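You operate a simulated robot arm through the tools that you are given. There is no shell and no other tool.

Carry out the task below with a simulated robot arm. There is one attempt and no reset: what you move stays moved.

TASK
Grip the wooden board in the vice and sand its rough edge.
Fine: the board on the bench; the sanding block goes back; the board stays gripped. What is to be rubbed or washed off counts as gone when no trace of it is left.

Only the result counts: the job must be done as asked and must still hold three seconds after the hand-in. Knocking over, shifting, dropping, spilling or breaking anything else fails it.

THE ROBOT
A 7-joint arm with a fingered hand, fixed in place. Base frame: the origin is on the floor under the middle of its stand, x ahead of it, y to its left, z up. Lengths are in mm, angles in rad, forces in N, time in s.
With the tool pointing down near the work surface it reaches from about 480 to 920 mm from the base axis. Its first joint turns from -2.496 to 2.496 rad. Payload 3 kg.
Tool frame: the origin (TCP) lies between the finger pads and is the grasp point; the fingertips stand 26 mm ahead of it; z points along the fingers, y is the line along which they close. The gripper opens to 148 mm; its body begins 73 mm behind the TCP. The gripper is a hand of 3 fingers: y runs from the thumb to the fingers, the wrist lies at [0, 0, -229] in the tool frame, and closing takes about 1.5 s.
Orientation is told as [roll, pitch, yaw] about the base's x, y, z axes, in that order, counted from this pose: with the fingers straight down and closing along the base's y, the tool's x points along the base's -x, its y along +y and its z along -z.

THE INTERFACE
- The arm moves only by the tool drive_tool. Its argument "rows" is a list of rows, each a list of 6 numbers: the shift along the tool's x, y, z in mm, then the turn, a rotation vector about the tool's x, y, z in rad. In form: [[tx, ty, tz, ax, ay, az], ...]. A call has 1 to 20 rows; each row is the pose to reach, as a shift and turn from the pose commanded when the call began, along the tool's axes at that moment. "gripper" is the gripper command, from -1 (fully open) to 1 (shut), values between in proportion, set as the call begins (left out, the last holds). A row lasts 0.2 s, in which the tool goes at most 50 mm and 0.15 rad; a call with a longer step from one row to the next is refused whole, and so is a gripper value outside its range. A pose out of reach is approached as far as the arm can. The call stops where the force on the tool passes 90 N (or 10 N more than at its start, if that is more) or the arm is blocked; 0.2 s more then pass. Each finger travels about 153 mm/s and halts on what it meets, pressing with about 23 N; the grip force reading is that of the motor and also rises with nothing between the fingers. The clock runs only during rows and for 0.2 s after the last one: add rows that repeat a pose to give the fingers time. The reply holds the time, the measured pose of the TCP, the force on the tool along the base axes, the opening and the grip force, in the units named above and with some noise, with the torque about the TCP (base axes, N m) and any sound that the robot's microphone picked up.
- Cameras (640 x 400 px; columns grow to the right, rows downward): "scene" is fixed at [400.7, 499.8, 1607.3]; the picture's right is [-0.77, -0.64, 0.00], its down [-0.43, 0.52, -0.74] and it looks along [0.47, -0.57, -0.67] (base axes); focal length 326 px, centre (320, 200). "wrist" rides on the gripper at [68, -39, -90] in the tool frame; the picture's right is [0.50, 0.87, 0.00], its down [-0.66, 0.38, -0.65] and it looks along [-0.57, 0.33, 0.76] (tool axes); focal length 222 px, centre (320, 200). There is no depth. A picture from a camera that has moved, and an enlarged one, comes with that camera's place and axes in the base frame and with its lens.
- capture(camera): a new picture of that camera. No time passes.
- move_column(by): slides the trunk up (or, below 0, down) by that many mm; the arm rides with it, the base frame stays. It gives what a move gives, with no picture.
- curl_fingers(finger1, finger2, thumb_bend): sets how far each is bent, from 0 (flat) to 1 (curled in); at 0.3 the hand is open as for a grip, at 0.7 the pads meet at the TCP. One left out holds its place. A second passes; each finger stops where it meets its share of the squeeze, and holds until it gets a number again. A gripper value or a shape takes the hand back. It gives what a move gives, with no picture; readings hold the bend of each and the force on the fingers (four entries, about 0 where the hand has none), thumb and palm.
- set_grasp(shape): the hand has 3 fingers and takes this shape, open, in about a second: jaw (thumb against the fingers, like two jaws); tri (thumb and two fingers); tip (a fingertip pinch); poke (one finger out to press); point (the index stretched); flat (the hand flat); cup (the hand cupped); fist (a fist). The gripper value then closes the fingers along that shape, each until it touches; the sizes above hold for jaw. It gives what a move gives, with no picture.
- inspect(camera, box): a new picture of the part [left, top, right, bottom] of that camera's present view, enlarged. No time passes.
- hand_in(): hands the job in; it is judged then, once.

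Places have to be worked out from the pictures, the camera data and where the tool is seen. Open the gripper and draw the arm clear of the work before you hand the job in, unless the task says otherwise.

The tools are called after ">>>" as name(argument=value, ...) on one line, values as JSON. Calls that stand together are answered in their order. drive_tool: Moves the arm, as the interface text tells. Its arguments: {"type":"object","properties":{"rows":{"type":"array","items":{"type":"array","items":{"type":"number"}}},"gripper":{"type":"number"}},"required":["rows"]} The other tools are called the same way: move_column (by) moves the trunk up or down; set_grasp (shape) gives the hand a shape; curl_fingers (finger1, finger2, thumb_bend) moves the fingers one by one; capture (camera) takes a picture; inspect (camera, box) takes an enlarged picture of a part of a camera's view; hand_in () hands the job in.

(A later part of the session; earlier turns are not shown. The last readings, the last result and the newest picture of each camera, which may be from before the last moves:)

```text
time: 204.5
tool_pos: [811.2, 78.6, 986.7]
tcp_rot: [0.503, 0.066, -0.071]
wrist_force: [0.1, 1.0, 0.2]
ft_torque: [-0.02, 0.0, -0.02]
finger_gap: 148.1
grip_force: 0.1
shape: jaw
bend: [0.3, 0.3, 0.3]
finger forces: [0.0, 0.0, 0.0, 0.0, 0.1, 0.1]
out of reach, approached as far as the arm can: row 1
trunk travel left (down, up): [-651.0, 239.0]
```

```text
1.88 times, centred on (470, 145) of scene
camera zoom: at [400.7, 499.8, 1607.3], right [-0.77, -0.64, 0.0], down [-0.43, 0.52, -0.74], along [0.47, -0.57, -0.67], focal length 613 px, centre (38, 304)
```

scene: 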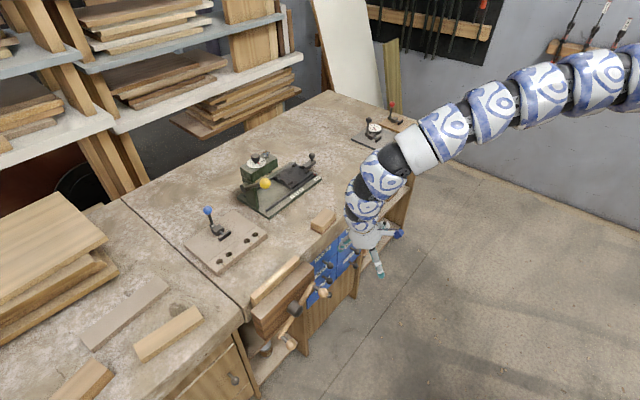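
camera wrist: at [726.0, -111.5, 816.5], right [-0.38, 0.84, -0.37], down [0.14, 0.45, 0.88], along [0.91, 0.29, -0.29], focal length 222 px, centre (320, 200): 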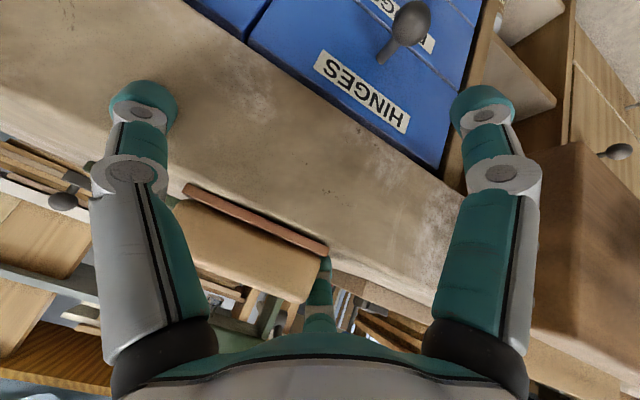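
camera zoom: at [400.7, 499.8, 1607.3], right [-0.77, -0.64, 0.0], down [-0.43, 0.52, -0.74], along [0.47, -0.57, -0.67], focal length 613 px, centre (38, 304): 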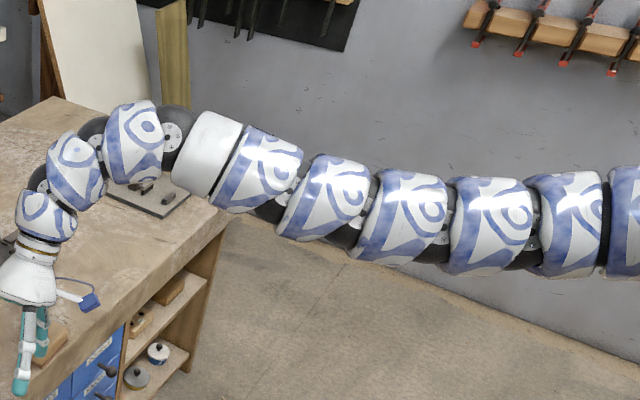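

The lean worked and the arm bent differently. I test inward motion now in this leaned state.

>>> drive_tool(rows=[[30, 0, 0, 0, 0, 0], [60, 0, 0, 0, 0, 0], [90, 0, 0, 0, 0, 0], [120, 0, 0, 0, 0, 0]])

>>> inspect(camera="scene", box=[300, 40, 640, 250])

```text
time: 205.5
tool_pos: [790.8, 78.9, 985.9]
tcp_rot: [0.5, 0.066, -0.07]
wrist_force: [-0.3, -0.1, 0.3]
ft_torque: [-0.03, 0.02, 0.01]
finger_gap: 148.0
grip_force: 0.1
shape: jaw
bend: [0.3, 0.3, 0.3]
finger forces: [0.0, 0.0, 0.1, 0.2, 0.0, 0.0]
out of reach, approached as far as the arm can: row 1, 2, 3, 4
trunk travel left (down, up): [-651.0, 239.0]
```

```text
1.88 times, centred on (470, 145) of scene
camera zoom: at [400.7, 499.8, 1607.3], right [-0.77, -0.64, 0.0], down [-0.43, 0.52, -0.74], along [0.47, -0.57, -0.67], focal length 613 px, centre (38, 304)
```

zoom: 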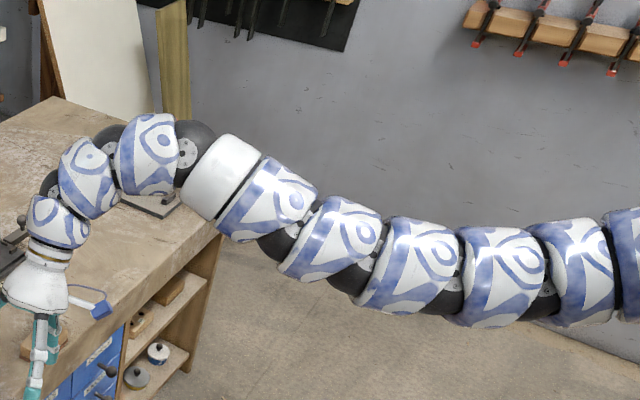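

The elbow is clearly to the left now. I probe which inward combinations are free: inward with up, then inward with down.

>>> drive_tool(rows=[[10, -10, -20, 0, 0, 0], [20, -20, -40, 0, 0, 0], [30, -30, -60, 0, 0, 0]])

>>> drive_tool(rows=[[10, 10, 20, 0, 0, 0], [20, 20, 40, 0, 0, 0], [30, 30, 60, 0, 0, 0], [40, 40, 80, 0, 0, 0]])

>>> inspect(camera="scene", box=[300, 40, 640, 250])

```text
time: 206.3
tool_pos: [789.2, 30.2, 1015.9]
tcp_rot: [0.502, 0.069, -0.068]
wrist_force: [-0.6, 0.3, -0.4]
ft_torque: [-0.03, 0.0, -0.01]
finger_gap: 148.2
grip_force: 0.1
shape: jaw
bend: [0.3, 0.3, 0.3]
finger forces: [0.0, 0.0, 0.1, 0.0, 0.0, 0.0]
out of reach, approached as far as the arm can: row 1, 2, 3
trunk travel left (down, up): [-651.0, 239.0]
```

```text
time: 207.3
tool_pos: [778.0, 70.5, 948.2]
tcp_rot: [0.502, 0.068, -0.067]
wrist_force: [0.0, 0.0, -0.2]
ft_torque: [0.03, 0.0, -0.02]
finger_gap: 148.1
grip_force: 0.0
shape: jaw
bend: [0.3, 0.3, 0.3]
finger forces: [0.0, 0.0, 0.0, 0.0, 0.0, 0.0]
out of reach, approached as far as the arm can: row 1, 2, 3, 4
trunk travel left (down, up): [-651.0, 239.0]
```

```text
1.88 times, centred on (470, 145) of scene
camera zoom: at [400.7, 499.8, 1607.3], right [-0.77, -0.64, 0.0], down [-0.43, 0.52, -0.74], along [0.47, -0.57, -0.67], focal length 613 px, centre (38, 304)
```

zoom: 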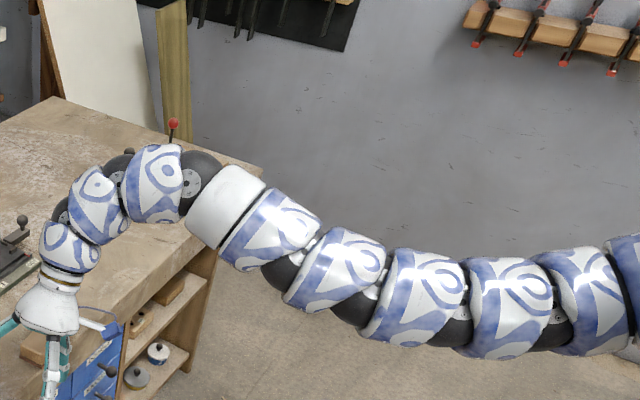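

New idea: with the trunk high enough the arm is straight at the sanding radius, so the elbow offset vanishes and joint 1 has room to swing to +y. I un-lean, return near (830, -30), raise the trunk to about +230 and come down with the arm stretched.

>>> drive_tool(rows=[[-3, -15, 5, 0.08, -0.01, 0], [-8, -32, 10, 0.17, -0.02, 0], [-14, -48, 18, 0.25, -0.03, 0], [-20, -65, 28, 0.34, -0.045, 0.01], [-26, -80, 38, 0.42, -0.055, 0.02], [-32, -92, 46, 0.5, -0.066, 0.03], [-32, -92, 46, 0.5, -0.066, 0.03]])

>>> move_column(by=130)

>>> drive_tool(rows=[[0, 0, 35, 0, 0, 0], [-5, 0, 70, 0, 0, 0], [-10, 0, 105, 0, 0, 0], [-15, 0, 130, 0, 0, 0], [-20, 0, 150, 0, 0, 0]])

```text
time: 208.9
tool_pos: [795.8, 3.4, 863.7]
tcp_rot: [0.027, -0.006, -0.092]
wrist_force: [-0.2, -0.4, 0.4]
ft_torque: [-0.02, -0.02, 0.01]
finger_gap: 148.0
grip_force: 0.0
shape: jaw
bend: [0.3, 0.3, 0.3]
finger forces: [0.0, 0.0, 0.1, 0.1, 0.1, 0.0]
out of reach, approached as far as the arm can: row 6, 7
trunk travel left (down, up): [-651.0, 239.0]
```

```text
time: 210.4
tool_pos: [794.6, 3.7, 994.5]
tcp_rot: [0.028, -0.004, -0.093]
wrist_force: [-0.2, -0.3, -0.3]
ft_torque: [0.0, -0.01, 0.01]
finger_gap: 147.9
grip_force: 0.1
shape: jaw
bend: [0.3, 0.3, 0.3]
finger forces: [0.1, 0.0, 0.1, 0.1, 0.0, 0.1]
trunk travel left (down, up): [-781.0, 109.0]
```

```text
time: 211.6
tool_pos: [763.5, -24.9, 864.2]
tcp_rot: [0.028, -0.007, -0.092]
wrist_force: [-0.2, -0.3, 0.2]
ft_torque: [0.0, 0.02, -0.01]
finger_gap: 148.1
grip_force: 0.0
shape: jaw
bend: [0.3, 0.3, 0.3]
finger forces: [0.0, 0.0, 0.0, 0.1, 0.0, 0.0]
out of reach, approached as far as the arm can: row 1, 2, 3, 4, 5
trunk travel left (down, up): [-781.0, 109.0]
```

Stretched reach is too short at this trunk height, so straightness is not the answer. Re-thinking: joint 1 cannot go left of straight ahead, and the good posture had the elbow to the right; a second limit (wrist bend with the elbow hanging low) blocks the swing. Tilting the hand outward should relieve that. I step the trunk down again to try it.

>>> drive_tool(rows=[[-10, -5, -35, 0, 0, 0], [-20, -10, -70, 0, 0, 0], [-40, -15, -100, 0, 0, 0]])

>>> move_column(by=-70)

>>> drive_tool(rows=[[-10, 0, -35, 0, 0, 0], [-20, 0, -70, 0, 0, 0], [-30, 0, -100, 0, 0, 0]])

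>>> move_column(by=-100)

>>> drive_tool(rows=[[0, 0, -30, 0, 0, 0], [0, 0, -60, 0, 0, 0]])

```text
time: 212.4
tool_pos: [801.3, -46.0, 962.4]
tcp_rot: [0.026, -0.006, -0.092]
wrist_force: [0.2, -0.2, -0.3]
ft_torque: [0.01, 0.01, 0.0]
finger_gap: 147.9
grip_force: 0.1
shape: jaw
bend: [0.3, 0.3, 0.3]
finger forces: [0.0, 0.0, 0.0, 0.1, 0.1, 0.0]
trunk travel left (down, up): [-781.0, 109.0]
```

```text
time: 213.5
tool_pos: [801.4, -44.9, 893.6]
tcp_rot: [0.028, -0.008, -0.094]
wrist_force: [-1.2, -0.8, 0.3]
ft_torque: [-0.02, -0.01, 0.01]
finger_gap: 148.1
grip_force: 0.0
shape: jaw
bend: [0.3, 0.3, 0.3]
finger forces: [0.0, 0.0, 0.0, 0.0, 0.0, 0.1]
trunk travel left (down, up): [-711.0, 179.0]
```

```text
time: 214.3
tool_pos: [830.6, -51.6, 993.8]
tcp_rot: [0.03, -0.006, -0.093]
wrist_force: [0.4, 0.3, -0.1]
ft_torque: [-0.02, 0.01, 0.01]
finger_gap: 147.9
grip_force: 0.0
shape: jaw
bend: [0.3, 0.3, 0.3]
finger forces: [0.0, 0.0, 0.0, 0.0, 0.0, 0.0]
trunk travel left (down, up): [-711.0, 179.0]
```

```text
time: 215.7
tool_pos: [830.0, -50.2, 893.2]
tcp_rot: [0.028, -0.006, -0.093]
wrist_force: [0.1, 1.4, -0.8]
ft_torque: [0.01, -0.01, 0.0]
finger_gap: 148.2
grip_force: 0.2
shape: jaw
bend: [0.3, 0.3, 0.3]
finger forces: [0.0, 0.0, 0.0, 0.1, 0.0, 0.0]
trunk travel left (down, up): [-611.0, 279.0]
```

```text
time: 216.2
tool_pos: [830.3, -51.5, 953.4]
tcp_rot: [0.029, -0.006, -0.092]
wrist_force: [0.1, -0.2, -0.5]
ft_torque: [0.02, -0.02, -0.01]
finger_gap: 148.3
grip_force: 0.0
shape: jaw
bend: [0.3, 0.3, 0.3]
finger forces: [0.1, 0.0, 0.0, 0.0, 0.1, 0.0]
trunk travel left (down, up): [-611.0, 279.0]
```

One more step down, then the outward tilt.

>>> move_column(by=-70)

>>> drive_tool(rows=[[0, 0, -30, 0, 0, 0], [0, 0, -60, 0, 0, 0]])

>>> drive_tool(rows=[[8, 0, -8, 0, -0.1, 0], [16, 0, -16, 0, -0.2, 0], [24, 0, -24, 0, -0.3, 0], [30, 0, -30, 0, -0.4, 0], [30, 0, -30, 0, -0.5, 0]])

>>> drive_tool(rows=[[0, 20, 0, 0, 0, 0], [0, 40, 0, 0, 0, 0], [0, 60, 0, 0, 0, 0], [0, 80, 0, 0, 0, 0], [0, 100, 0, 0, 0, 0]])

>>> inspect(camera="scene", box=[300, 40, 640, 250])

```text
time: 217.3
tool_pos: [828.9, -52.7, 884.3]
tcp_rot: [0.029, -0.008, -0.092]
wrist_force: [-0.2, -0.7, 0.0]
ft_torque: [-0.01, 0.02, 0.01]
finger_gap: 147.8
grip_force: 0.0
shape: jaw
bend: [0.3, 0.3, 0.3]
finger forces: [0.0, 0.0, 0.0, 0.0, 0.1, 0.1]
trunk travel left (down, up): [-541.0, 349.0]
```

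```text
time: 217.9
tool_pos: [827.7, -55.0, 943.6]
tcp_rot: [0.03, -0.006, -0.093]
wrist_force: [-0.7, -0.6, -0.5]
ft_torque: [-0.02, 0.01, 0.02]
finger_gap: 148.1
grip_force: 0.0
shape: jaw
bend: [0.3, 0.3, 0.3]
finger forces: [0.0, 0.0, 0.0, 0.0, 0.0, 0.1]
trunk travel left (down, up): [-541.0, 349.0]
```

```text
time: 219.1
tool_pos: [935.6, -156.9, 967.0]
tcp_rot: [0.035, -0.501, -0.107]
wrist_force: [0.6, -0.9, 0.1]
ft_torque: [0.01, -0.01, 0.01]
finger_gap: 148.0
grip_force: 0.1
shape: jaw
bend: [0.3, 0.3, 0.3]
finger forces: [0.0, 0.0, 0.0, 0.0, 0.0, 0.0]
out of reach, approached as far as the arm can: row 1, 2, 3, 4, 5
trunk travel left (down, up): [-541.0, 349.0]
```

```text
time: 220.3
tool_pos: [953.4, -80.2, 965.3]
tcp_rot: [0.032, -0.5, -0.109]
wrist_force: [-0.1, 0.1, 0.2]
ft_torque: [0.02, -0.02, -0.02]
finger_gap: 147.9
grip_force: 0.0
shape: jaw
bend: [0.3, 0.3, 0.3]
finger forces: [0.0, 0.1, 0.0, 0.1, 0.0, 0.1]
out of reach, approached as far as the arm can: row 1, 2, 3, 4, 5
trunk travel left (down, up): [-541.0, 349.0]
```

```text
1.88 times, centred on (470, 145) of scene
camera zoom: at [400.7, 499.8, 1607.3], right [-0.77, -0.64, 0.0], down [-0.43, 0.52, -0.74], along [0.47, -0.57, -0.67], focal length 613 px, centre (38, 304)
```

zoom: 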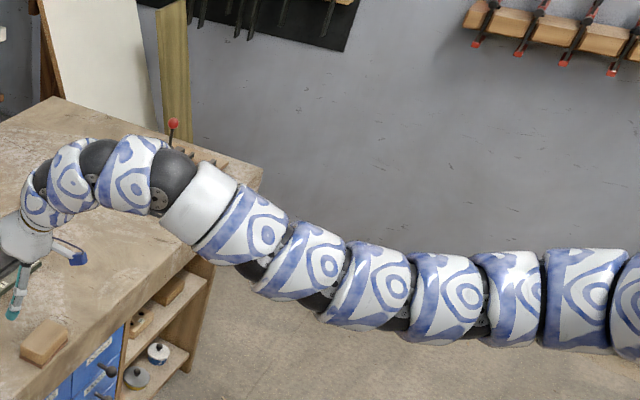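

The hand just pivots outward around a fixed flange. I test how far left the flange can go in this stretched, tilted pose (staying high above the bench).

>>> drive_tool(rows=[[5, 20, -10, 0, 0, 0], [10, 40, -20, 0, 0, 0], [15, 60, -20, 0, 0, 0], [20, 80, -20, 0, 0, 0], [25, 100, -20, 0, 0, 0], [30, 120, -20, 0, 0, 0]])

>>> inspect(camera="scene", box=[260, 40, 640, 280])

```text
time: 221.7
tool_pos: [953.7, -80.8, 965.7]
tcp_rot: [0.033, -0.503, -0.109]
wrist_force: [-0.6, 0.3, -0.2]
ft_torque: [0.0, 0.01, 0.0]
finger_gap: 148.1
grip_force: 0.0
shape: jaw
bend: [0.3, 0.3, 0.3]
finger forces: [0.0, 0.0, 0.1, 0.0, 0.0, 0.0]
out of reach, approached as far as the arm can: row 1, 2, 3, 4, 5, 6
trunk travel left (down, up): [-541.0, 349.0]
```

```text
1.67 times, centred on (450, 160) of scene
camera zoom: at [400.7, 499.8, 1607.3], right [-0.77, -0.64, 0.0], down [-0.43, 0.52, -0.74], along [0.47, -0.57, -0.67], focal length 542 px, centre (103, 267)
```

zoom: 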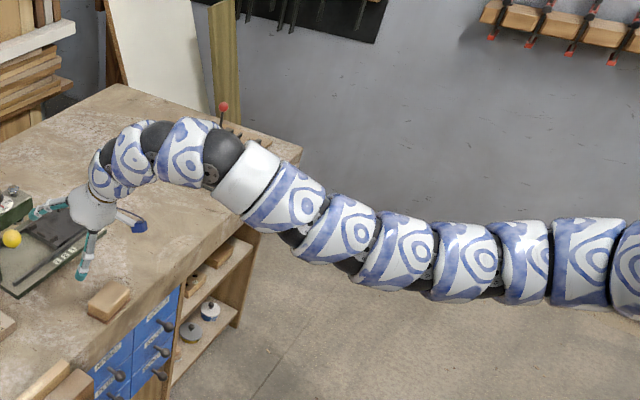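

Comparing with the start of the session: the same left-limit existed then, and it was at a greater height relative to the trunk (rel ≈1080) that the lean-and-inward trick switched posture. To get there from here I go up in free air while stretched: to about (900, -200, 1060), then higher.

>>> drive_tool(rows=[[-2, -18, -16, -0.004, 0.07, 0], [-4, -36, -32, -0.008, 0.14, 0], [-6, -54, -48, -0.012, 0.21, 0], [-8, -72, -62, -0.018, 0.29, 0], [-10, -90, -78, -0.022, 0.36, 0], [-12, -106, -92, -0.026, 0.43, 0], [-13.6, -121.3, -104.9, -0.03, 0.5, 0], [-13.6, -121.3, -104.9, -0.03, 0.5, 0]])

>>> drive_tool(rows=[[0, 0, -30, 0, 0, 0], [0, 0, -60, 0, 0, 0], [0, 0, -90, 0, 0, 0], [0, 0, -120, 0, 0, 0], [0, 0, -150, 0, 0, 0], [0, 0, -180, 0, 0, 0]])

>>> capture(camera="scene")

```text
time: 223.5
tool_pos: [879.0, -194.9, 962.7]
tcp_rot: [0.06, -0.015, -0.086]
wrist_force: [0.2, -0.5, 0.2]
ft_torque: [0.0, -0.02, 0.0]
finger_gap: 148.1
grip_force: 0.2
shape: jaw
bend: [0.3, 0.3, 0.3]
finger forces: [0.0, 0.1, 0.1, 0.0, 0.0, 0.0]
out of reach, approached as far as the arm can: row 4, 5, 6, 7, 8
trunk travel left (down, up): [-541.0, 349.0]
```

```text
time: 224.9
tool_pos: [879.1, -195.8, 961.6]
tcp_rot: [0.056, -0.012, -0.085]
wrist_force: [-0.9, 0.5, 0.5]
ft_torque: [0.0, 0.01, -0.03]
finger_gap: 148.1
grip_force: 0.0
shape: jaw
bend: [0.3, 0.3, 0.3]
finger forces: [0.1, 0.0, 0.1, 0.0, 0.0, 0.1]
out of reach, approached as far as the arm can: row 1, 2, 3, 4, 5, 6
trunk travel left (down, up): [-541.0, 349.0]
```

```text
taken
```

scene: 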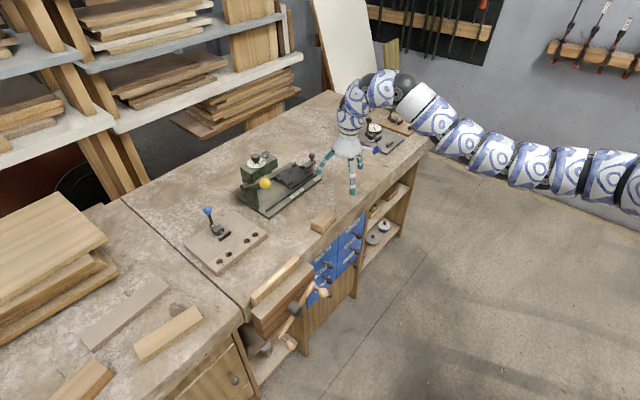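

Up is blocked with the elbow low. I go back to the high-trunk folded pose that had started to work (trunk ≈+221, around (714, 10, 878)), and from there follow the original good path outward.

>>> move_column(by=230)

>>> drive_tool(rows=[[10, 20, 25, -0.02, 0.01, -0.02], [20, 45, 55, -0.04, 0.012, -0.05], [30, 75, 90, -0.056, 0.012, -0.085], [40, 105, 125, -0.056, 0.012, -0.085], [50, 130, 160, -0.056, 0.012, -0.085], [60, 155, 190, -0.056, 0.012, -0.085], [70, 180, 200, -0.056, 0.012, -0.085]])

>>> drive_tool(rows=[[10, 0, 20, 0, 0, 0], [20, 0, 40, 0, 0, 0], [40, 0, 60, 0, 0, 0], [60, 0, 80, 0, 0, 0], [80, 0, 100, 0, 0, 0], [100, 0, 115, 0, 0, 0], [120, 0, 115, 0, 0, 0]])

>>> capture(camera="scene")

```text
time: 227.3
tool_pos: [878.2, -194.7, 1191.2]
tcp_rot: [0.058, -0.013, -0.085]
wrist_force: [0.7, -0.1, 0.4]
ft_torque: [0.01, 0.0, 0.03]
finger_gap: 148.0
grip_force: 0.1
shape: jaw
bend: [0.3, 0.3, 0.3]
finger forces: [0.1, 0.1, 0.0, 0.1, 0.0, 0.1]
trunk travel left (down, up): [-771.0, 119.0]
```

```text
time: 228.9
tool_pos: [821.7, -27.0, 1007.7]
tcp_rot: [0.112, -0.006, 0.0]
wrist_force: [0.1, 0.2, -0.7]
ft_torque: [0.02, 0.0, -0.02]
finger_gap: 147.8
grip_force: 0.0
shape: jaw
bend: [0.3, 0.3, 0.3]
finger forces: [0.0, 0.1, 0.1, 0.1, 0.0, 0.1]
out of reach, approached as far as the arm can: row 6, 7
trunk travel left (down, up): [-771.0, 119.0]
```

```text
time: 230.6
tool_pos: [728.6, -9.9, 878.2]
tcp_rot: [0.114, -0.006, -0.001]
wrist_force: [-0.1, -0.2, 0.8]
ft_torque: [-0.02, 0.01, 0.02]
finger_gap: 147.8
grip_force: 0.0
shape: jaw
bend: [0.3, 0.3, 0.3]
finger forces: [0.0, 0.0, 0.1, 0.1, 0.0, 0.1]
out of reach, approached as far as the arm can: row 4, 5, 6, 7
trunk travel left (down, up): [-771.0, 119.0]
```

```text
taken
```

scene: 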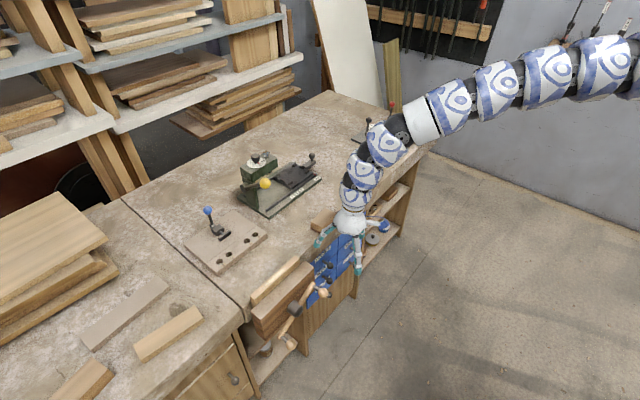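

The arm is folded with the elbow up now. I lean towards roll -0.25 while pushing +y, to get the elbow to swing right.

>>> drive_tool(rows=[[0, 5, 0, 0.09, 0, 0], [0, 10, 0, 0.18, 0, 0], [0, 15, 0, 0.27, 0, 0], [0, 20, 0, 0.36, 0, 0], [0, 20, 0, 0.36, 0, 0]])

>>> drive_tool(rows=[[0, 20, 0, 0, 0, 0], [5, 40, 0, 0, 0, 0], [10, 60, 0, 0, 0, 0], [15, 80, 0, 0, 0, 0], [20, 100, 0, 0, 0, 0]])

>>> capture(camera="scene")

```text
time: 231.8
tool_pos: [719.7, -10.3, 881.3]
tcp_rot: [-0.247, -0.008, 0.0]
wrist_force: [0.2, 0.3, 0.4]
ft_torque: [-0.01, 0.03, -0.01]
finger_gap: 148.1
grip_force: 0.1
shape: jaw
bend: [0.3, 0.3, 0.3]
finger forces: [0.0, 0.1, 0.0, 0.0, 0.0, 0.0]
out of reach, approached as far as the arm can: row 3, 4, 5
trunk travel left (down, up): [-771.0, 119.0]
```

```text
time: 232.9
tool_pos: [703.4, 6.9, 870.2]
tcp_rot: [-0.248, -0.006, -0.002]
wrist_force: [0.3, 0.2, -0.3]
ft_torque: [0.0, 0.02, 0.01]
finger_gap: 148.0
grip_force: 0.1
shape: jaw
bend: [0.3, 0.3, 0.3]
finger forces: [0.1, 0.0, 0.0, 0.1, 0.1, 0.0]
out of reach, approached as far as the arm can: row 1, 2, 3, 4, 5
trunk travel left (down, up): [-771.0, 119.0]
```

```text
taken
```

scene: 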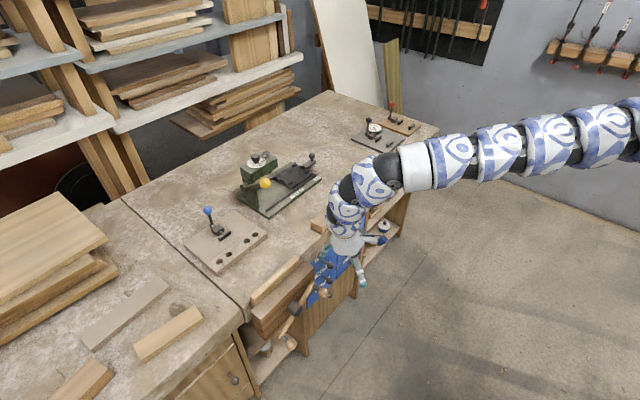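

I now have a consistent picture: the elbow hangs right-down and forearm-roll joint 5 sits at its limit, which stalls the solver. At full stretch the shoulder-roll and forearm-roll axes coincide, so leaning the hand back and forth there should shift load off joint 5. I move to a stretched pose high in free air (about (920, -205, 1180)).

>>> drive_tool(rows=[[-15, -15, -20, -0.02, 0, 0], [-35, -40, -42, -0.05, 0, 0], [-55, -65, -64, -0.08, 0, 0], [-75, -90, -86, -0.1, 0, 0], [-95, -115, -108, -0.13, 0, 0], [-115, -140, -130, -0.15, 0, 0], [-135, -165, -152, -0.17, 0, 0], [-155, -190, -174, -0.2, 0, 0], [-172, -214, -195, -0.22, 0, 0], [-188, -238, -214, -0.235, 0, 0], [-203, -260, -232, -0.248, 0, 0], [-217, -281.4, -248.5, -0.248, 0, 0], [-217, -281.4, -248.5, -0.248, 0, 0]])

>>> drive_tool(rows=[[-15, 0, -10, 0, 0, 0], [-30, 0, -20, 0, 0, 0], [-45, 0, -20, 0, 0, 0]])

>>> capture(camera="scene")

```text
time: 235.8
tool_pos: [879.5, -209.4, 1173.1]
tcp_rot: [0.003, -0.01, -0.001]
wrist_force: [0.7, 0.1, 1.9]
ft_torque: [-0.01, -0.01, -0.02]
finger_gap: 148.2
grip_force: 0.0
shape: jaw
bend: [0.3, 0.3, 0.3]
finger forces: [0.0, 0.1, 0.1, 0.1, 0.0, 0.0]
out of reach, approached as far as the arm can: row 1, 2, 3, 4, 5, 10, 11, 12, 13
trunk travel left (down, up): [-771.0, 119.0]
```

```text
time: 236.6
tool_pos: [878.4, -215.7, 1186.1]
tcp_rot: [0.001, -0.009, -0.001]
wrist_force: [-0.4, 0.3, -0.9]
ft_torque: [-0.01, 0.01, 0.01]
finger_gap: 147.9
grip_force: 0.0
shape: jaw
bend: [0.3, 0.3, 0.3]
finger forces: [0.0, 0.1, 0.0, 0.1, 0.0, 0.1]
out of reach, approached as far as the arm can: row 1, 2, 3
trunk travel left (down, up): [-771.0, 119.0]
```

```text
taken
```

scene: 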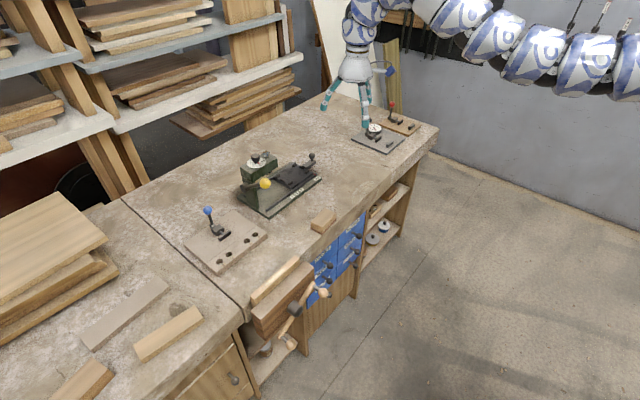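

Outward is at its stop here. I do one lean cycle to -1 rad about the arm axis and back, flange fixed, in free air.

>>> drive_tool(rows=[[7.6, -31, -2.2, 0.136, 0.033, 0], [15.1, -61.5, -8.9, 0.272, 0.067, 0], [22.2, -90.7, -19.8, 0.408, 0.1, 0], [28.9, -118.1, -34.9, 0.544, 0.133, 0], [35.1, -143.3, -53.8, 0.68, 0.167, 0], [40.6, -165.6, -76.3, 0.816, 0.2, 0], [45.3, -184.7, -101.5, 0.952, 0.233, 0], [40.6, -165.6, -76.3, 0.816, 0.2, 0], [35.1, -143.3, -53.8, 0.68, 0.167, 0], [28.9, -118.1, -34.9, 0.544, 0.133, 0], [22.2, -90.7, -19.8, 0.408, 0.1, 0], [15.1, -61.5, -8.9, 0.272, 0.067, 0], [7.6, -31, -2.2, 0.136, 0.033, 0], [0, 0, 0, 0, 0, 0]])

>>> capture(camera="scene")

```text
time: 239.6
tool_pos: [878.2, -215.3, 1185.0]
tcp_rot: [0.003, -0.011, 0.001]
wrist_force: [-0.7, -0.4, 0.5]
ft_torque: [-0.01, 0.02, -0.02]
finger_gap: 147.9
grip_force: 0.0
shape: jaw
bend: [0.3, 0.3, 0.3]
finger forces: [0.1, 0.0, 0.1, 0.0, 0.1, 0.0]
out of reach, approached as far as the arm can: row 1, 2, 3, 4, 5, 6, 7, 8, 9, 10, 11, 12, 13
trunk travel left (down, up): [-771.0, 119.0]
```

```text
taken
```

scene: 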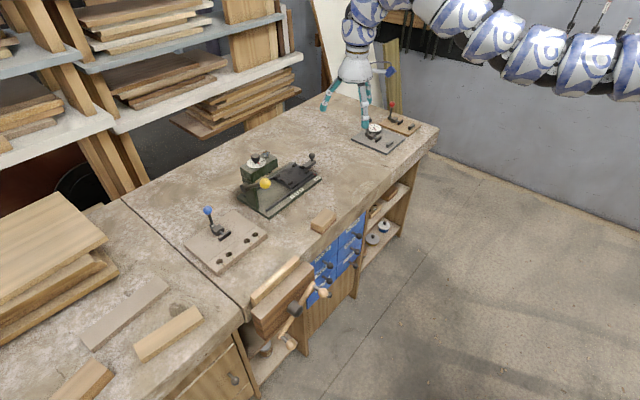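

I check what the lean actually achieves by doing only the outbound half.

>>> drive_tool(rows=[[7.6, -31, -2.2, 0.136, 0.033, 0], [15.1, -61.5, -8.9, 0.272, 0.067, 0], [22.2, -90.7, -19.8, 0.408, 0.1, 0]])

>>> drive_tool(rows=[[-7, 30, 0, -0.136, -0.033, 0], [-14, 60, 0, -0.272, -0.067, 0], [-21, 90, 0, -0.408, -0.1, 0], [-28, 118, -10, -0.544, -0.133, 0], [-35, 143, -25, -0.68, -0.167, 0], [-40, 165, -45, -0.816, -0.2, 0]])

>>> capture(camera="scene")

```text
time: 240.3
tool_pos: [857.3, -315.0, 1169.6]
tcp_rot: [-0.411, 0.078, -0.014]
wrist_force: [-0.4, 0.3, 0.7]
ft_torque: [0.0, 0.02, 0.02]
finger_gap: 147.9
grip_force: 0.1
shape: jaw
bend: [0.3, 0.3, 0.3]
finger forces: [0.1, 0.0, 0.0, 0.0, 0.1, 0.0]
out of reach, approached as far as the arm can: row 1, 2, 3
trunk travel left (down, up): [-771.0, 119.0]
```

```text
time: 241.8
tool_pos: [895.7, -144.1, 1143.9]
tcp_rot: [0.413, -0.107, -0.023]
wrist_force: [-0.2, -0.7, 0.3]
ft_torque: [0.02, 0.04, -0.04]
finger_gap: 148.2
grip_force: 0.1
shape: jaw
bend: [0.3, 0.3, 0.3]
finger forces: [0.0, 0.0, 0.0, 0.0, 0.0, 0.0]
trunk travel left (down, up): [-771.0, 119.0]
```

```text
taken
```

scene: 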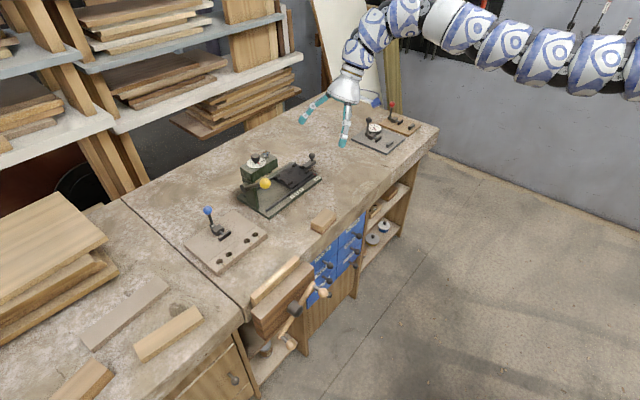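

Leaning works both ways. From this leaned state I straighten and test moving left again at this height.

>>> drive_tool(rows=[[3, -5, 5, 0.1, 0.02, 0], [6, -10, 10, 0.2, 0.05, 0], [9, -15, 15, 0.3, 0.08, 0], [12, -20, 20, 0.41, 0.1, 0]])

>>> drive_tool(rows=[[2, 30, 10, 0, 0, 0], [4, 60, 20, 0, 0, 0], [6, 90, 30, 0, 0, 0], [8, 120, 40, 0, 0, 0], [10, 150, 50, 0, 0, 0], [12, 180, 60, 0, 0, 0], [14, 210, 60, 0, 0, 0]])

>>> capture(camera="scene")

```text
time: 242.8
tool_pos: [875.8, -157.5, 1117.7]
tcp_rot: [-0.002, -0.01, 0.0]
wrist_force: [0.1, -0.5, 0.9]
ft_torque: [0.0, 0.02, 0.0]
finger_gap: 148.1
grip_force: 0.1
shape: jaw
bend: [0.3, 0.3, 0.3]
finger forces: [0.0, 0.0, 0.1, 0.0, 0.1, 0.0]
out of reach, approached as far as the arm can: row 4
trunk travel left (down, up): [-771.0, 119.0]
```

```text
time: 244.3
tool_pos: [808.9, 7.4, 1062.9]
tcp_rot: [0.001, -0.011, 0.0]
wrist_force: [-0.3, -1.3, 0.6]
ft_torque: [-0.01, -0.02, 0.0]
finger_gap: 148.0
grip_force: 0.1
shape: jaw
bend: [0.3, 0.3, 0.3]
finger forces: [0.0, 0.0, 0.0, 0.1, 0.0, 0.1]
out of reach, approached as far as the arm can: row 1, 2, 3, 4, 5, 6, 7
trunk travel left (down, up): [-771.0, 119.0]
```

```text
taken
```

scene: 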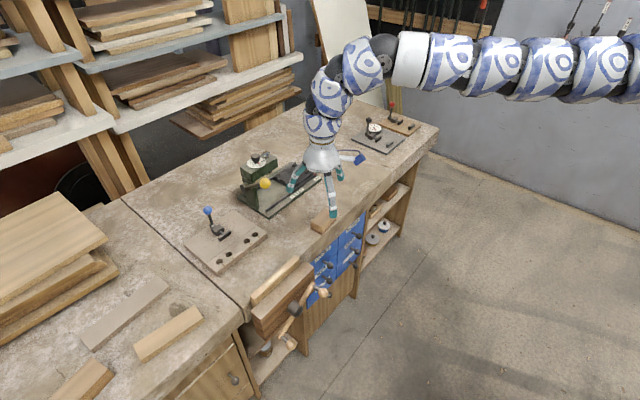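

Still the same. My best explanation now: the wrist is in the "flipped" branch since leaving the handle (it swung around the forearm axis on the left). To unflip: raise the hand straight through the forearm direction until it points slightly above it, then bring it down around the right side. I first set up at (840, -150, 1063) in free air and raise the hand in the arm's plane.

>>> drive_tool(rows=[[-5, -30, 0, 0, 0, 0], [-12, -65, 0, 0, 0, 0], [-20, -100, 0, 0, 0, 0], [-26, -130, 0, 0, 0, 0], [-31, -157, 0, 0, 0, 0], [-31, -157, 0, 0, 0, 0]])

>>> drive_tool(rows=[[-33.7, -6.1, -2.6, 0.027, -0.148, 0], [-66.6, -12.1, -10.2, 0.054, -0.295, 0], [-98, -17.8, -22.8, 0.081, -0.443, 0], [-127.2, -23.1, -40, 0.107, -0.59, 0], [-153.6, -27.9, -61.4, 0.134, -0.738, 0], [-176.5, -32.1, -86.7, 0.161, -0.886, 0], [-195.4, -35.5, -115, 0.188, -1.033, 0], [-210, -38.2, -146, 0.215, -1.181, 0], [-219.8, -40, -178.9, 0.242, -1.328, 0], [-224.7, -40.9, -212.8, 0.269, -1.476, 0]])

>>> capture(camera="scene")

```text
time: 245.8
tool_pos: [837.5, -151.9, 1065.0]
tcp_rot: [0.001, -0.007, 0.001]
wrist_force: [0.1, -0.1, -0.3]
ft_torque: [-0.01, -0.01, 0.0]
finger_gap: 148.0
grip_force: 0.1
shape: jaw
bend: [0.3, 0.3, 0.3]
finger forces: [0.0, 0.1, 0.0, 0.0, 0.0, 0.0]
trunk travel left (down, up): [-771.0, 119.0]
```

```text
time: 247.9
tool_pos: [1060.7, -195.1, 1282.4]
tcp_rot: [-1.236, -1.379, 1.06]
wrist_force: [-0.2, -1.3, 0.5]
ft_torque: [0.0, -0.03, 0.01]
finger_gap: 148.0
grip_force: 0.0
shape: jaw
bend: [0.3, 0.3, 0.3]
finger forces: [0.1, 0.0, 0.0, 0.0, 0.0, 0.0]
trunk travel left (down, up): [-771.0, 119.0]
```

```text
taken
```

scene: 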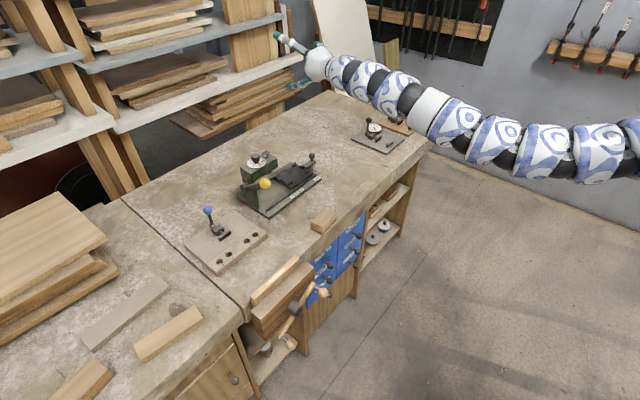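

The hand went up smoothly to horizontal. I tilt it 0.3 rad further up, so it is clearly above the forearm direction.

>>> drive_tool(rows=[[-17, -3.1, -0.7, 0.0135, -0.074, 0], [-33.7, -6.1, -2.6, 0.027, -0.148, 0], [-50.3, -9.1, -5.8, 0.04, -0.222, 0], [-66.6, -12.1, -10.2, 0.054, -0.295, 0]])

>>> inspect(camera="scene", box=[270, 0, 640, 230])

```text
time: 248.9
tool_pos: [1054.6, -195.2, 1346.4]
tcp_rot: [-2.389, -1.309, 2.192]
wrist_force: [-0.9, 0.0, 0.2]
ft_torque: [0.0, -0.01, 0.01]
finger_gap: 148.2
grip_force: 0.1
shape: jaw
bend: [0.3, 0.3, 0.3]
finger forces: [0.0, 0.0, 0.0, 0.1, 0.0, 0.0]
out of reach, approached as far as the arm can: row 4
trunk travel left (down, up): [-771.0, 119.0]
```

```text
1.73 times, centred on (455, 115) of scene
camera zoom: at [400.7, 499.8, 1607.3], right [-0.77, -0.64, 0.0], down [-0.43, 0.52, -0.74], along [0.47, -0.57, -0.67], focal length 563 px, centre (86, 347)
```

zoom: 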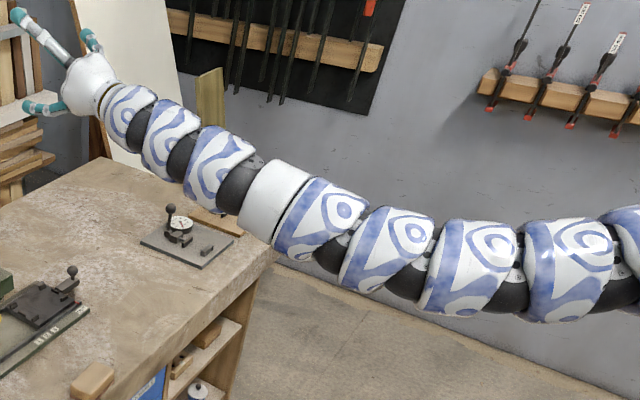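

The hand is now about in line with the forearm (elbow hangs low, so the forearm rises). I raise the hand another 0.5 rad to be clearly above the forearm axis.

>>> drive_tool(rows=[[-22.4, -4.1, -1.2, 0.018, -0.098, 0], [-44.6, -8.1, -4.6, 0.036, -0.197, 0], [-66.6, -12.1, -10.2, 0.054, -0.295, 0], [-87.7, -16, -18.1, 0.072, -0.394, 0], [-108, -19.6, -28, 0.09, -0.492, 0], [-127.2, -23.1, -40, 0.107, -0.59, 0]])

>>> inspect(camera="scene", box=[270, 0, 640, 230])

```text
time: 250.6
tool_pos: [967.1, -131.1, 1486.0]
tcp_rot: [-2.795, -0.555, 2.638]
wrist_force: [0.5, -0.8, 0.4]
ft_torque: [-0.02, 0.02, -0.01]
finger_gap: 148.0
grip_force: 0.1
shape: jaw
bend: [0.3, 0.3, 0.3]
finger forces: [0.0, 0.0, 0.1, 0.1, 0.0, 0.0]
out of reach, approached as far as the arm can: row 1, 2, 3, 4
trunk travel left (down, up): [-771.0, 119.0]
stopped in row 6: the arm was blocked; the commanded pose is now the measured one
```

```text
1.73 times, centred on (455, 115) of scene
camera zoom: at [400.7, 499.8, 1607.3], right [-0.77, -0.64, 0.0], down [-0.43, 0.52, -0.74], along [0.47, -0.57, -0.67], focal length 563 px, centre (86, 347)
```

zoom: 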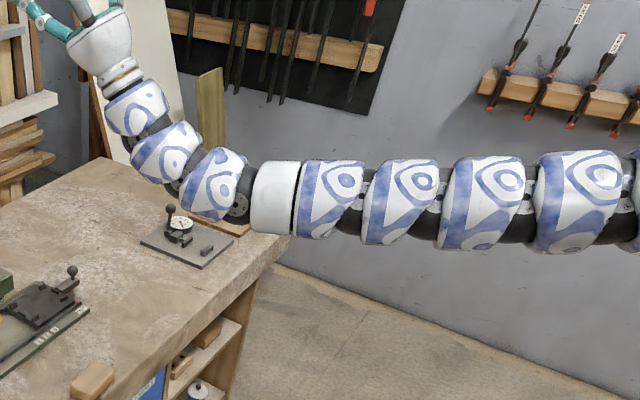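

The hand is now clearly bent up from the forearm. "Blocked" was reported; I check the surroundings.

>>> capture(camera="scene")

>>> capture(camera="wrist")

```text
taken
```

scene: 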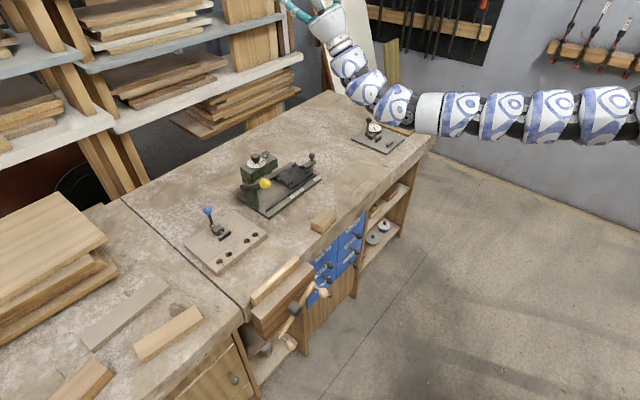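

```text
taken
camera wrist: at [952.1, -199.4, 1389.6], right [0.63, 0.58, -0.51], down [-0.77, 0.58, -0.29], along [0.13, 0.57, 0.81], focal length 222 px, centre (320, 200)
```

wrist: 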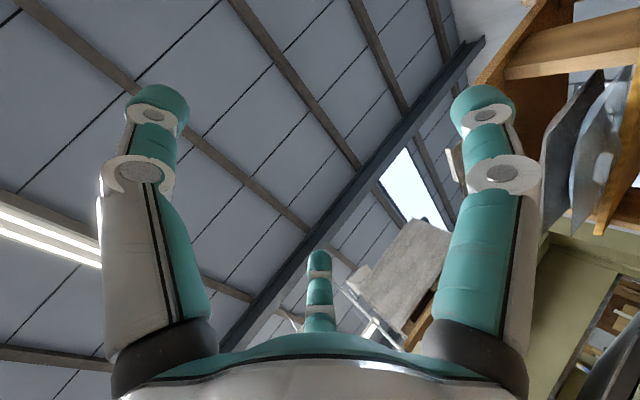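

Nothing is touched. Now I rotate the hand about the estimated forearm axis, from up around the right side towards down; first half.

>>> drive_tool(rows=[[9.2, -31.4, -2.3, 0.1386, 0.0374, 0.0446], [19.7, -61.8, -9.3, 0.2772, 0.0747, 0.0891], [31, -90.4, -20.8, 0.4158, 0.1121, 0.1337], [43.2, -116.5, -36.5, 0.5544, 0.1494, 0.1782], [55.7, -139.7, -56, 0.693, 0.1868, 0.2228], [68.4, -159.4, -79, 0.8316, 0.2241, 0.2673], [81, -175, -104.9, 0.9702, 0.2615, 0.3119], [93.2, -186.4, -133.1, 1.1088, 0.2988, 0.3564], [104.7, -193.3, -163.1, 1.2474, 0.3362, 0.401], [115.2, -195.4, -194, 1.386, 0.3735, 0.4455]])

>>> inspect(camera="scene", box=[270, 0, 640, 230])

```text
time: 252.8
tool_pos: [881.4, -366.6, 1323.6]
tcp_rot: [1.694, -0.637, -3.004]
wrist_force: [-0.3, 0.2, 0.0]
ft_torque: [-0.02, -0.02, 0.0]
finger_gap: 147.8
grip_force: 0.0
shape: jaw
bend: [0.3, 0.3, 0.3]
finger forces: [0.1, 0.1, 0.1, 0.1, 0.1, 0.0]
trunk travel left (down, up): [-771.0, 119.0]
```

```text
1.73 times, centred on (455, 115) of scene
camera zoom: at [400.7, 499.8, 1607.3], right [-0.77, -0.64, 0.0], down [-0.43, 0.52, -0.74], along [0.47, -0.57, -0.67], focal length 563 px, centre (86, 347)
```

zoom: 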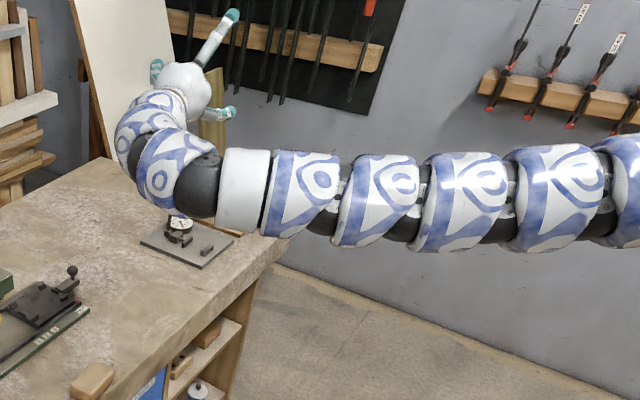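

It followed perfectly with no limits. The second half uses the same relative rows (rotation about the same axis).

>>> drive_tool(rows=[[9.2, -31.4, -2.3, 0.1386, 0.0374, 0.0446], [19.7, -61.8, -9.3, 0.2772, 0.0747, 0.0891], [31, -90.4, -20.8, 0.4158, 0.1121, 0.1337], [43.2, -116.5, -36.5, 0.5544, 0.1494, 0.1782], [55.7, -139.7, -56, 0.693, 0.1868, 0.2228], [68.4, -159.4, -79, 0.8316, 0.2241, 0.2673], [81, -175, -104.9, 0.9702, 0.2615, 0.3119], [93.2, -186.4, -133.1, 1.1088, 0.2988, 0.3564], [104.7, -193.3, -163.1, 1.2474, 0.3362, 0.401], [115.2, -195.4, -194, 1.386, 0.3735, 0.4455]])

>>> inspect(camera="scene", box=[270, 0, 640, 230])

```text
time: 254.9
tool_pos: [819.1, -206.1, 1079.3]
tcp_rot: [0.249, -0.106, -2.948]
wrist_force: [-0.2, -0.1, 0.1]
ft_torque: [-0.03, 0.02, -0.01]
finger_gap: 147.9
grip_force: 0.0
shape: jaw
bend: [0.3, 0.3, 0.3]
finger forces: [0.1, 0.0, 0.1, 0.0, 0.0, 0.1]
trunk travel left (down, up): [-771.0, 119.0]
```

```text
1.73 times, centred on (455, 115) of scene
camera zoom: at [400.7, 499.8, 1607.3], right [-0.77, -0.64, 0.0], down [-0.43, 0.52, -0.74], along [0.47, -0.57, -0.67], focal length 563 px, centre (86, 347)
```

zoom: 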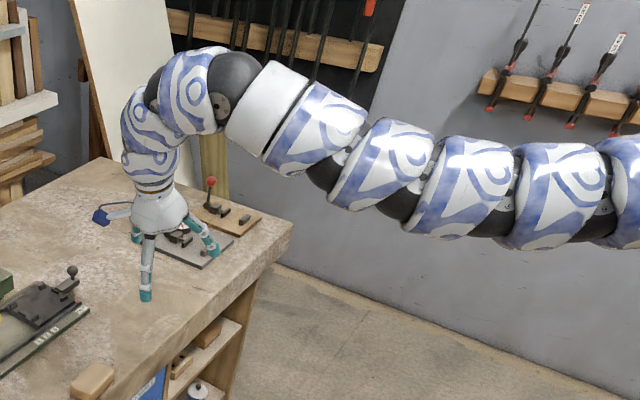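

The wrist is unflipped: the hand is almost vertical again, now with yaw ≈ -2.95. I turn the yaw back towards 0 in the positive direction and watch for limits.

>>> drive_tool(rows=[[0, 0, 0, 0, 0, -0.14], [0, 0, 0, 0, 0, -0.28], [0, 0, 0, 0, 0, -0.42], [0, 0, 0, 0, 0, -0.56], [0, 0, 0, 0, 0, -0.7], [0, 0, 0, 0, 0, -0.84], [0, 0, 0, 0, 0, -0.98], [0, 0, 0, 0, 0, -1.12]])

```text
time: 256.8
tool_pos: [818.2, -206.2, 1081.8]
tcp_rot: [0.011, -0.272, -1.813]
wrist_force: [0.3, -0.2, 0.6]
ft_torque: [-0.03, 0.01, -0.02]
finger_gap: 148.0
grip_force: 0.1
shape: jaw
bend: [0.3, 0.3, 0.3]
finger forces: [0.1, 0.0, 0.0, 0.0, 0.0, 0.0]
trunk travel left (down, up): [-771.0, 119.0]
```

Free so far. I continue turning to yaw ≈0.

>>> drive_tool(rows=[[0, 0, 0, 0, 0, -0.14], [0, 0, 0, 0, 0, -0.28], [0, 0, 0, 0, 0, -0.42], [0, 0, 0, 0, 0, -0.56], [0, 0, 0, 0, 0, -0.7], [0, 0, 0, 0, 0, -0.84], [0, 0, 0, 0, 0, -0.98], [0, 0, 0, 0, 0, -1.12], [0, 0, 0, 0, 0, -1.26], [0, 0, 0, 0, 0, -1.4], [0, 0, 0, 0, 0, -1.54], [0, 0, 0, 0, 0, -1.68], [0, 0, 0, 0, 0, -1.8]])

```text
time: 259.6
tool_pos: [818.4, -205.5, 1081.4]
tcp_rot: [-0.269, 0.049, -0.019]
wrist_force: [-0.3, 0.7, -0.9]
ft_torque: [0.0, -0.02, 0.0]
finger_gap: 148.1
grip_force: 0.1
shape: jaw
bend: [0.3, 0.3, 0.3]
finger forces: [0.1, 0.1, 0.1, 0.0, 0.1, 0.0]
trunk travel left (down, up): [-771.0, 119.0]
```

Yaw is back near 0. I bring the hand vertical and then test moving left towards +y.

>>> drive_tool(rows=[[0, 15, 3, -0.067, -0.012, 0], [0, 30, 5, -0.135, -0.025, 0], [0, 45, 7, -0.2, -0.037, 0], [0, 60, 10, -0.269, -0.049, 0]])

>>> drive_tool(rows=[[0, 30, 5, 0, 0, 0], [0, 60, 10, 0, 0, 0], [0, 90, 15, 0, 0, 0], [0, 120, 20, 0, 0, 0], [0, 150, 25, 0, 0, 0], [0, 180, 30, 0, 0, 0], [0, 210, 35, 0, 0, 0]])

>>> capture(camera="scene")

```text
time: 260.6
tool_pos: [818.2, -150.3, 1054.8]
tcp_rot: [0.002, 0.0, -0.012]
wrist_force: [0.1, 0.3, 0.2]
ft_torque: [-0.03, 0.02, 0.01]
finger_gap: 148.0
grip_force: 0.0
shape: jaw
bend: [0.3, 0.3, 0.3]
finger forces: [0.0, 0.0, 0.1, 0.1, 0.0, 0.0]
trunk travel left (down, up): [-771.0, 119.0]
```

```text
time: 262.1
tool_pos: [794.9, 14.6, 1030.1]
tcp_rot: [0.001, -0.001, -0.014]
wrist_force: [-0.1, 0.3, 1.3]
ft_torque: [0.01, -0.01, 0.01]
finger_gap: 148.0
grip_force: 0.0
shape: jaw
bend: [0.3, 0.3, 0.3]
finger forces: [0.0, 0.0, 0.0, 0.0, 0.0, 0.0]
out of reach, approached as far as the arm can: row 5, 6, 7
trunk travel left (down, up): [-771.0, 119.0]
```

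```text
taken
```

scene: 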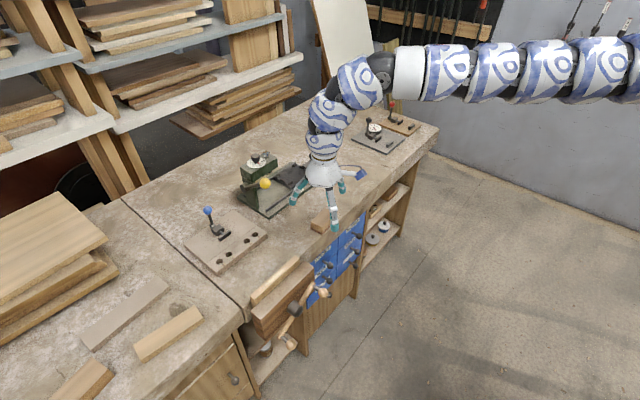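

It still stops near y≈15, but this should be the original branch now. I test going up to the earlier working relative height (rel ≈1080).

>>> drive_tool(rows=[[-15, -15, -20, 0, 0, 0], [-30, -25, -50, 0, 0, 0], [-40, -30, -90, 0, 0, 0], [-45, -30, -130, 0, 0, 0], [-50, -30, -170, 0, 0, 0], [-50, -30, -210, 0, 0, 0], [-50, -30, -250, 0, 0, 0], [-50, -30, -270, 0, 0, 0]])

>>> capture(camera="scene")

```text
time: 263.9
tool_pos: [826.5, -43.8, 1202.5]
tcp_rot: [0.002, -0.004, -0.014]
wrist_force: [-0.5, -0.2, 0.9]
ft_torque: [0.0, 0.0, 0.02]
finger_gap: 147.8
grip_force: 0.1
shape: jaw
bend: [0.3, 0.3, 0.3]
finger forces: [0.1, 0.0, 0.0, 0.0, 0.0, 0.0]
out of reach, approached as far as the arm can: row 2, 3, 4, 5, 6, 7, 8
trunk travel left (down, up): [-771.0, 119.0]
```

```text
taken
```

scene: 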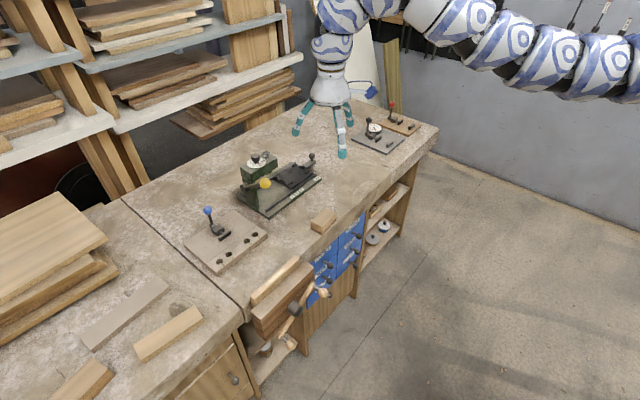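

Same ceiling, so the limit is in the shoulder roll (elbow right-down). I use the ratchet idea properly: go to full stretch, lean -1 there (shared by both roll joints), fold inward, and un-lean while folded. First, full stretch.

>>> drive_tool(rows=[[-5, -30, 0, 0, 0, 0], [-15, -65, 0, 0, 0, 0], [-30, -100, 0, 0, 0, 0], [-45, -130, 0, 0, 0, 0], [-60, -155, 5, 0, 0, 0], [-75, -180, 10, 0, 0, 0], [-90, -195, 15, 0, 0, 0], [-105, -200, 20, 0, 0, 0], [-120, -200, 20, 0, 0, 0]])

>>> drive_tool(rows=[[7.6, -31, -2.2, 0.136, 0.033, 0], [15.1, -61.5, -8.9, 0.272, 0.067, 0], [22.2, -90.7, -19.8, 0.408, 0.1, 0], [28.9, -118.1, -34.9, 0.544, 0.133, 0], [35.1, -143.3, -53.8, 0.68, 0.167, 0], [40.6, -165.6, -76.3, 0.816, 0.2, 0], [45.3, -184.7, -101.5, 0.952, 0.233, 0]])

>>> capture(camera="scene")

```text
time: 265.9
tool_pos: [880.5, -243.8, 1183.7]
tcp_rot: [-0.006, -0.006, -0.013]
wrist_force: [-0.3, -0.5, 0.6]
ft_torque: [0.01, -0.03, 0.0]
finger_gap: 147.8
grip_force: 0.0
shape: jaw
bend: [0.3, 0.3, 0.3]
finger forces: [0.0, 0.0, 0.0, 0.1, 0.0, 0.1]
out of reach, approached as far as the arm can: row 1, 3, 4, 5, 6, 7, 8, 9
trunk travel left (down, up): [-771.0, 119.0]
```

```text
time: 267.6
tool_pos: [830.4, -464.8, 1257.5]
tcp_rot: [-0.972, 0.18, -0.088]
wrist_force: [-1.0, -0.1, -0.1]
ft_torque: [0.01, -0.01, 0.03]
finger_gap: 147.8
grip_force: 0.1
shape: jaw
bend: [0.3, 0.3, 0.3]
finger forces: [0.0, 0.0, 0.0, 0.1, 0.0, 0.1]
out of reach, approached as far as the arm can: row 1, 2, 3, 4, 5, 6, 7
trunk travel left (down, up): [-771.0, 119.0]
```

```text
taken
```

scene: 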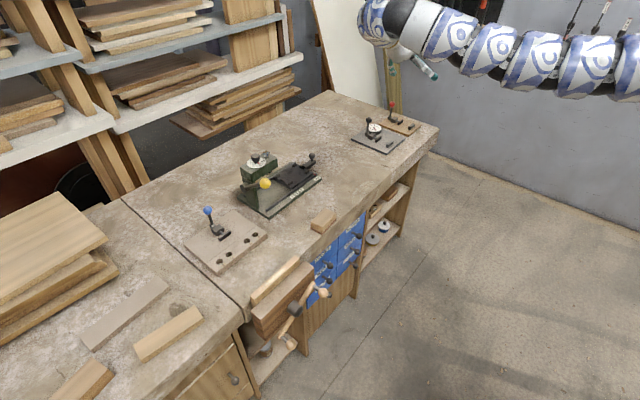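

Lean -0.97 reached. Now I fold inward 150 mm keeping the lean.

>>> drive_tool(rows=[[30, 7.5, -1.3, 0, 0, 0], [60, 15, -2.6, 0, 0, 0], [90, 22.6, -4, 0, 0, 0], [120, 30, -5.3, 0, 0, 0], [150, 37.7, -6.6, 0, 0, 0]])

>>> capture(camera="scene")

```text
time: 268.8
tool_pos: [716.0, -441.9, 1250.3]
tcp_rot: [-0.968, 0.2, -0.118]
wrist_force: [-0.4, -0.2, 0.6]
ft_torque: [-0.03, 0.01, 0.01]
finger_gap: 147.8
grip_force: 0.0
shape: jaw
bend: [0.3, 0.3, 0.3]
finger forces: [0.0, 0.0, 0.1, 0.0, 0.1, 0.1]
out of reach, approached as far as the arm can: row 1, 2, 4, 5
trunk travel left (down, up): [-771.0, 119.0]
```

```text
taken
```

scene: 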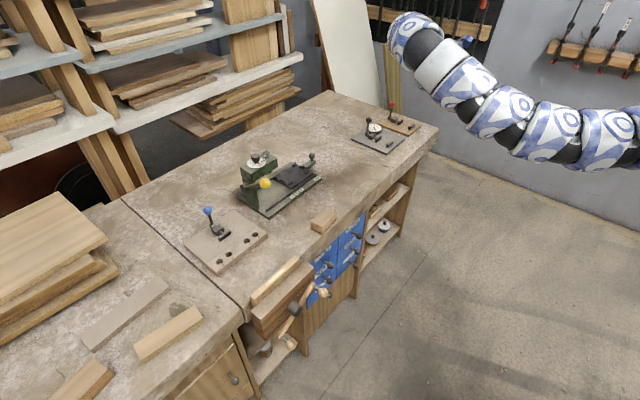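

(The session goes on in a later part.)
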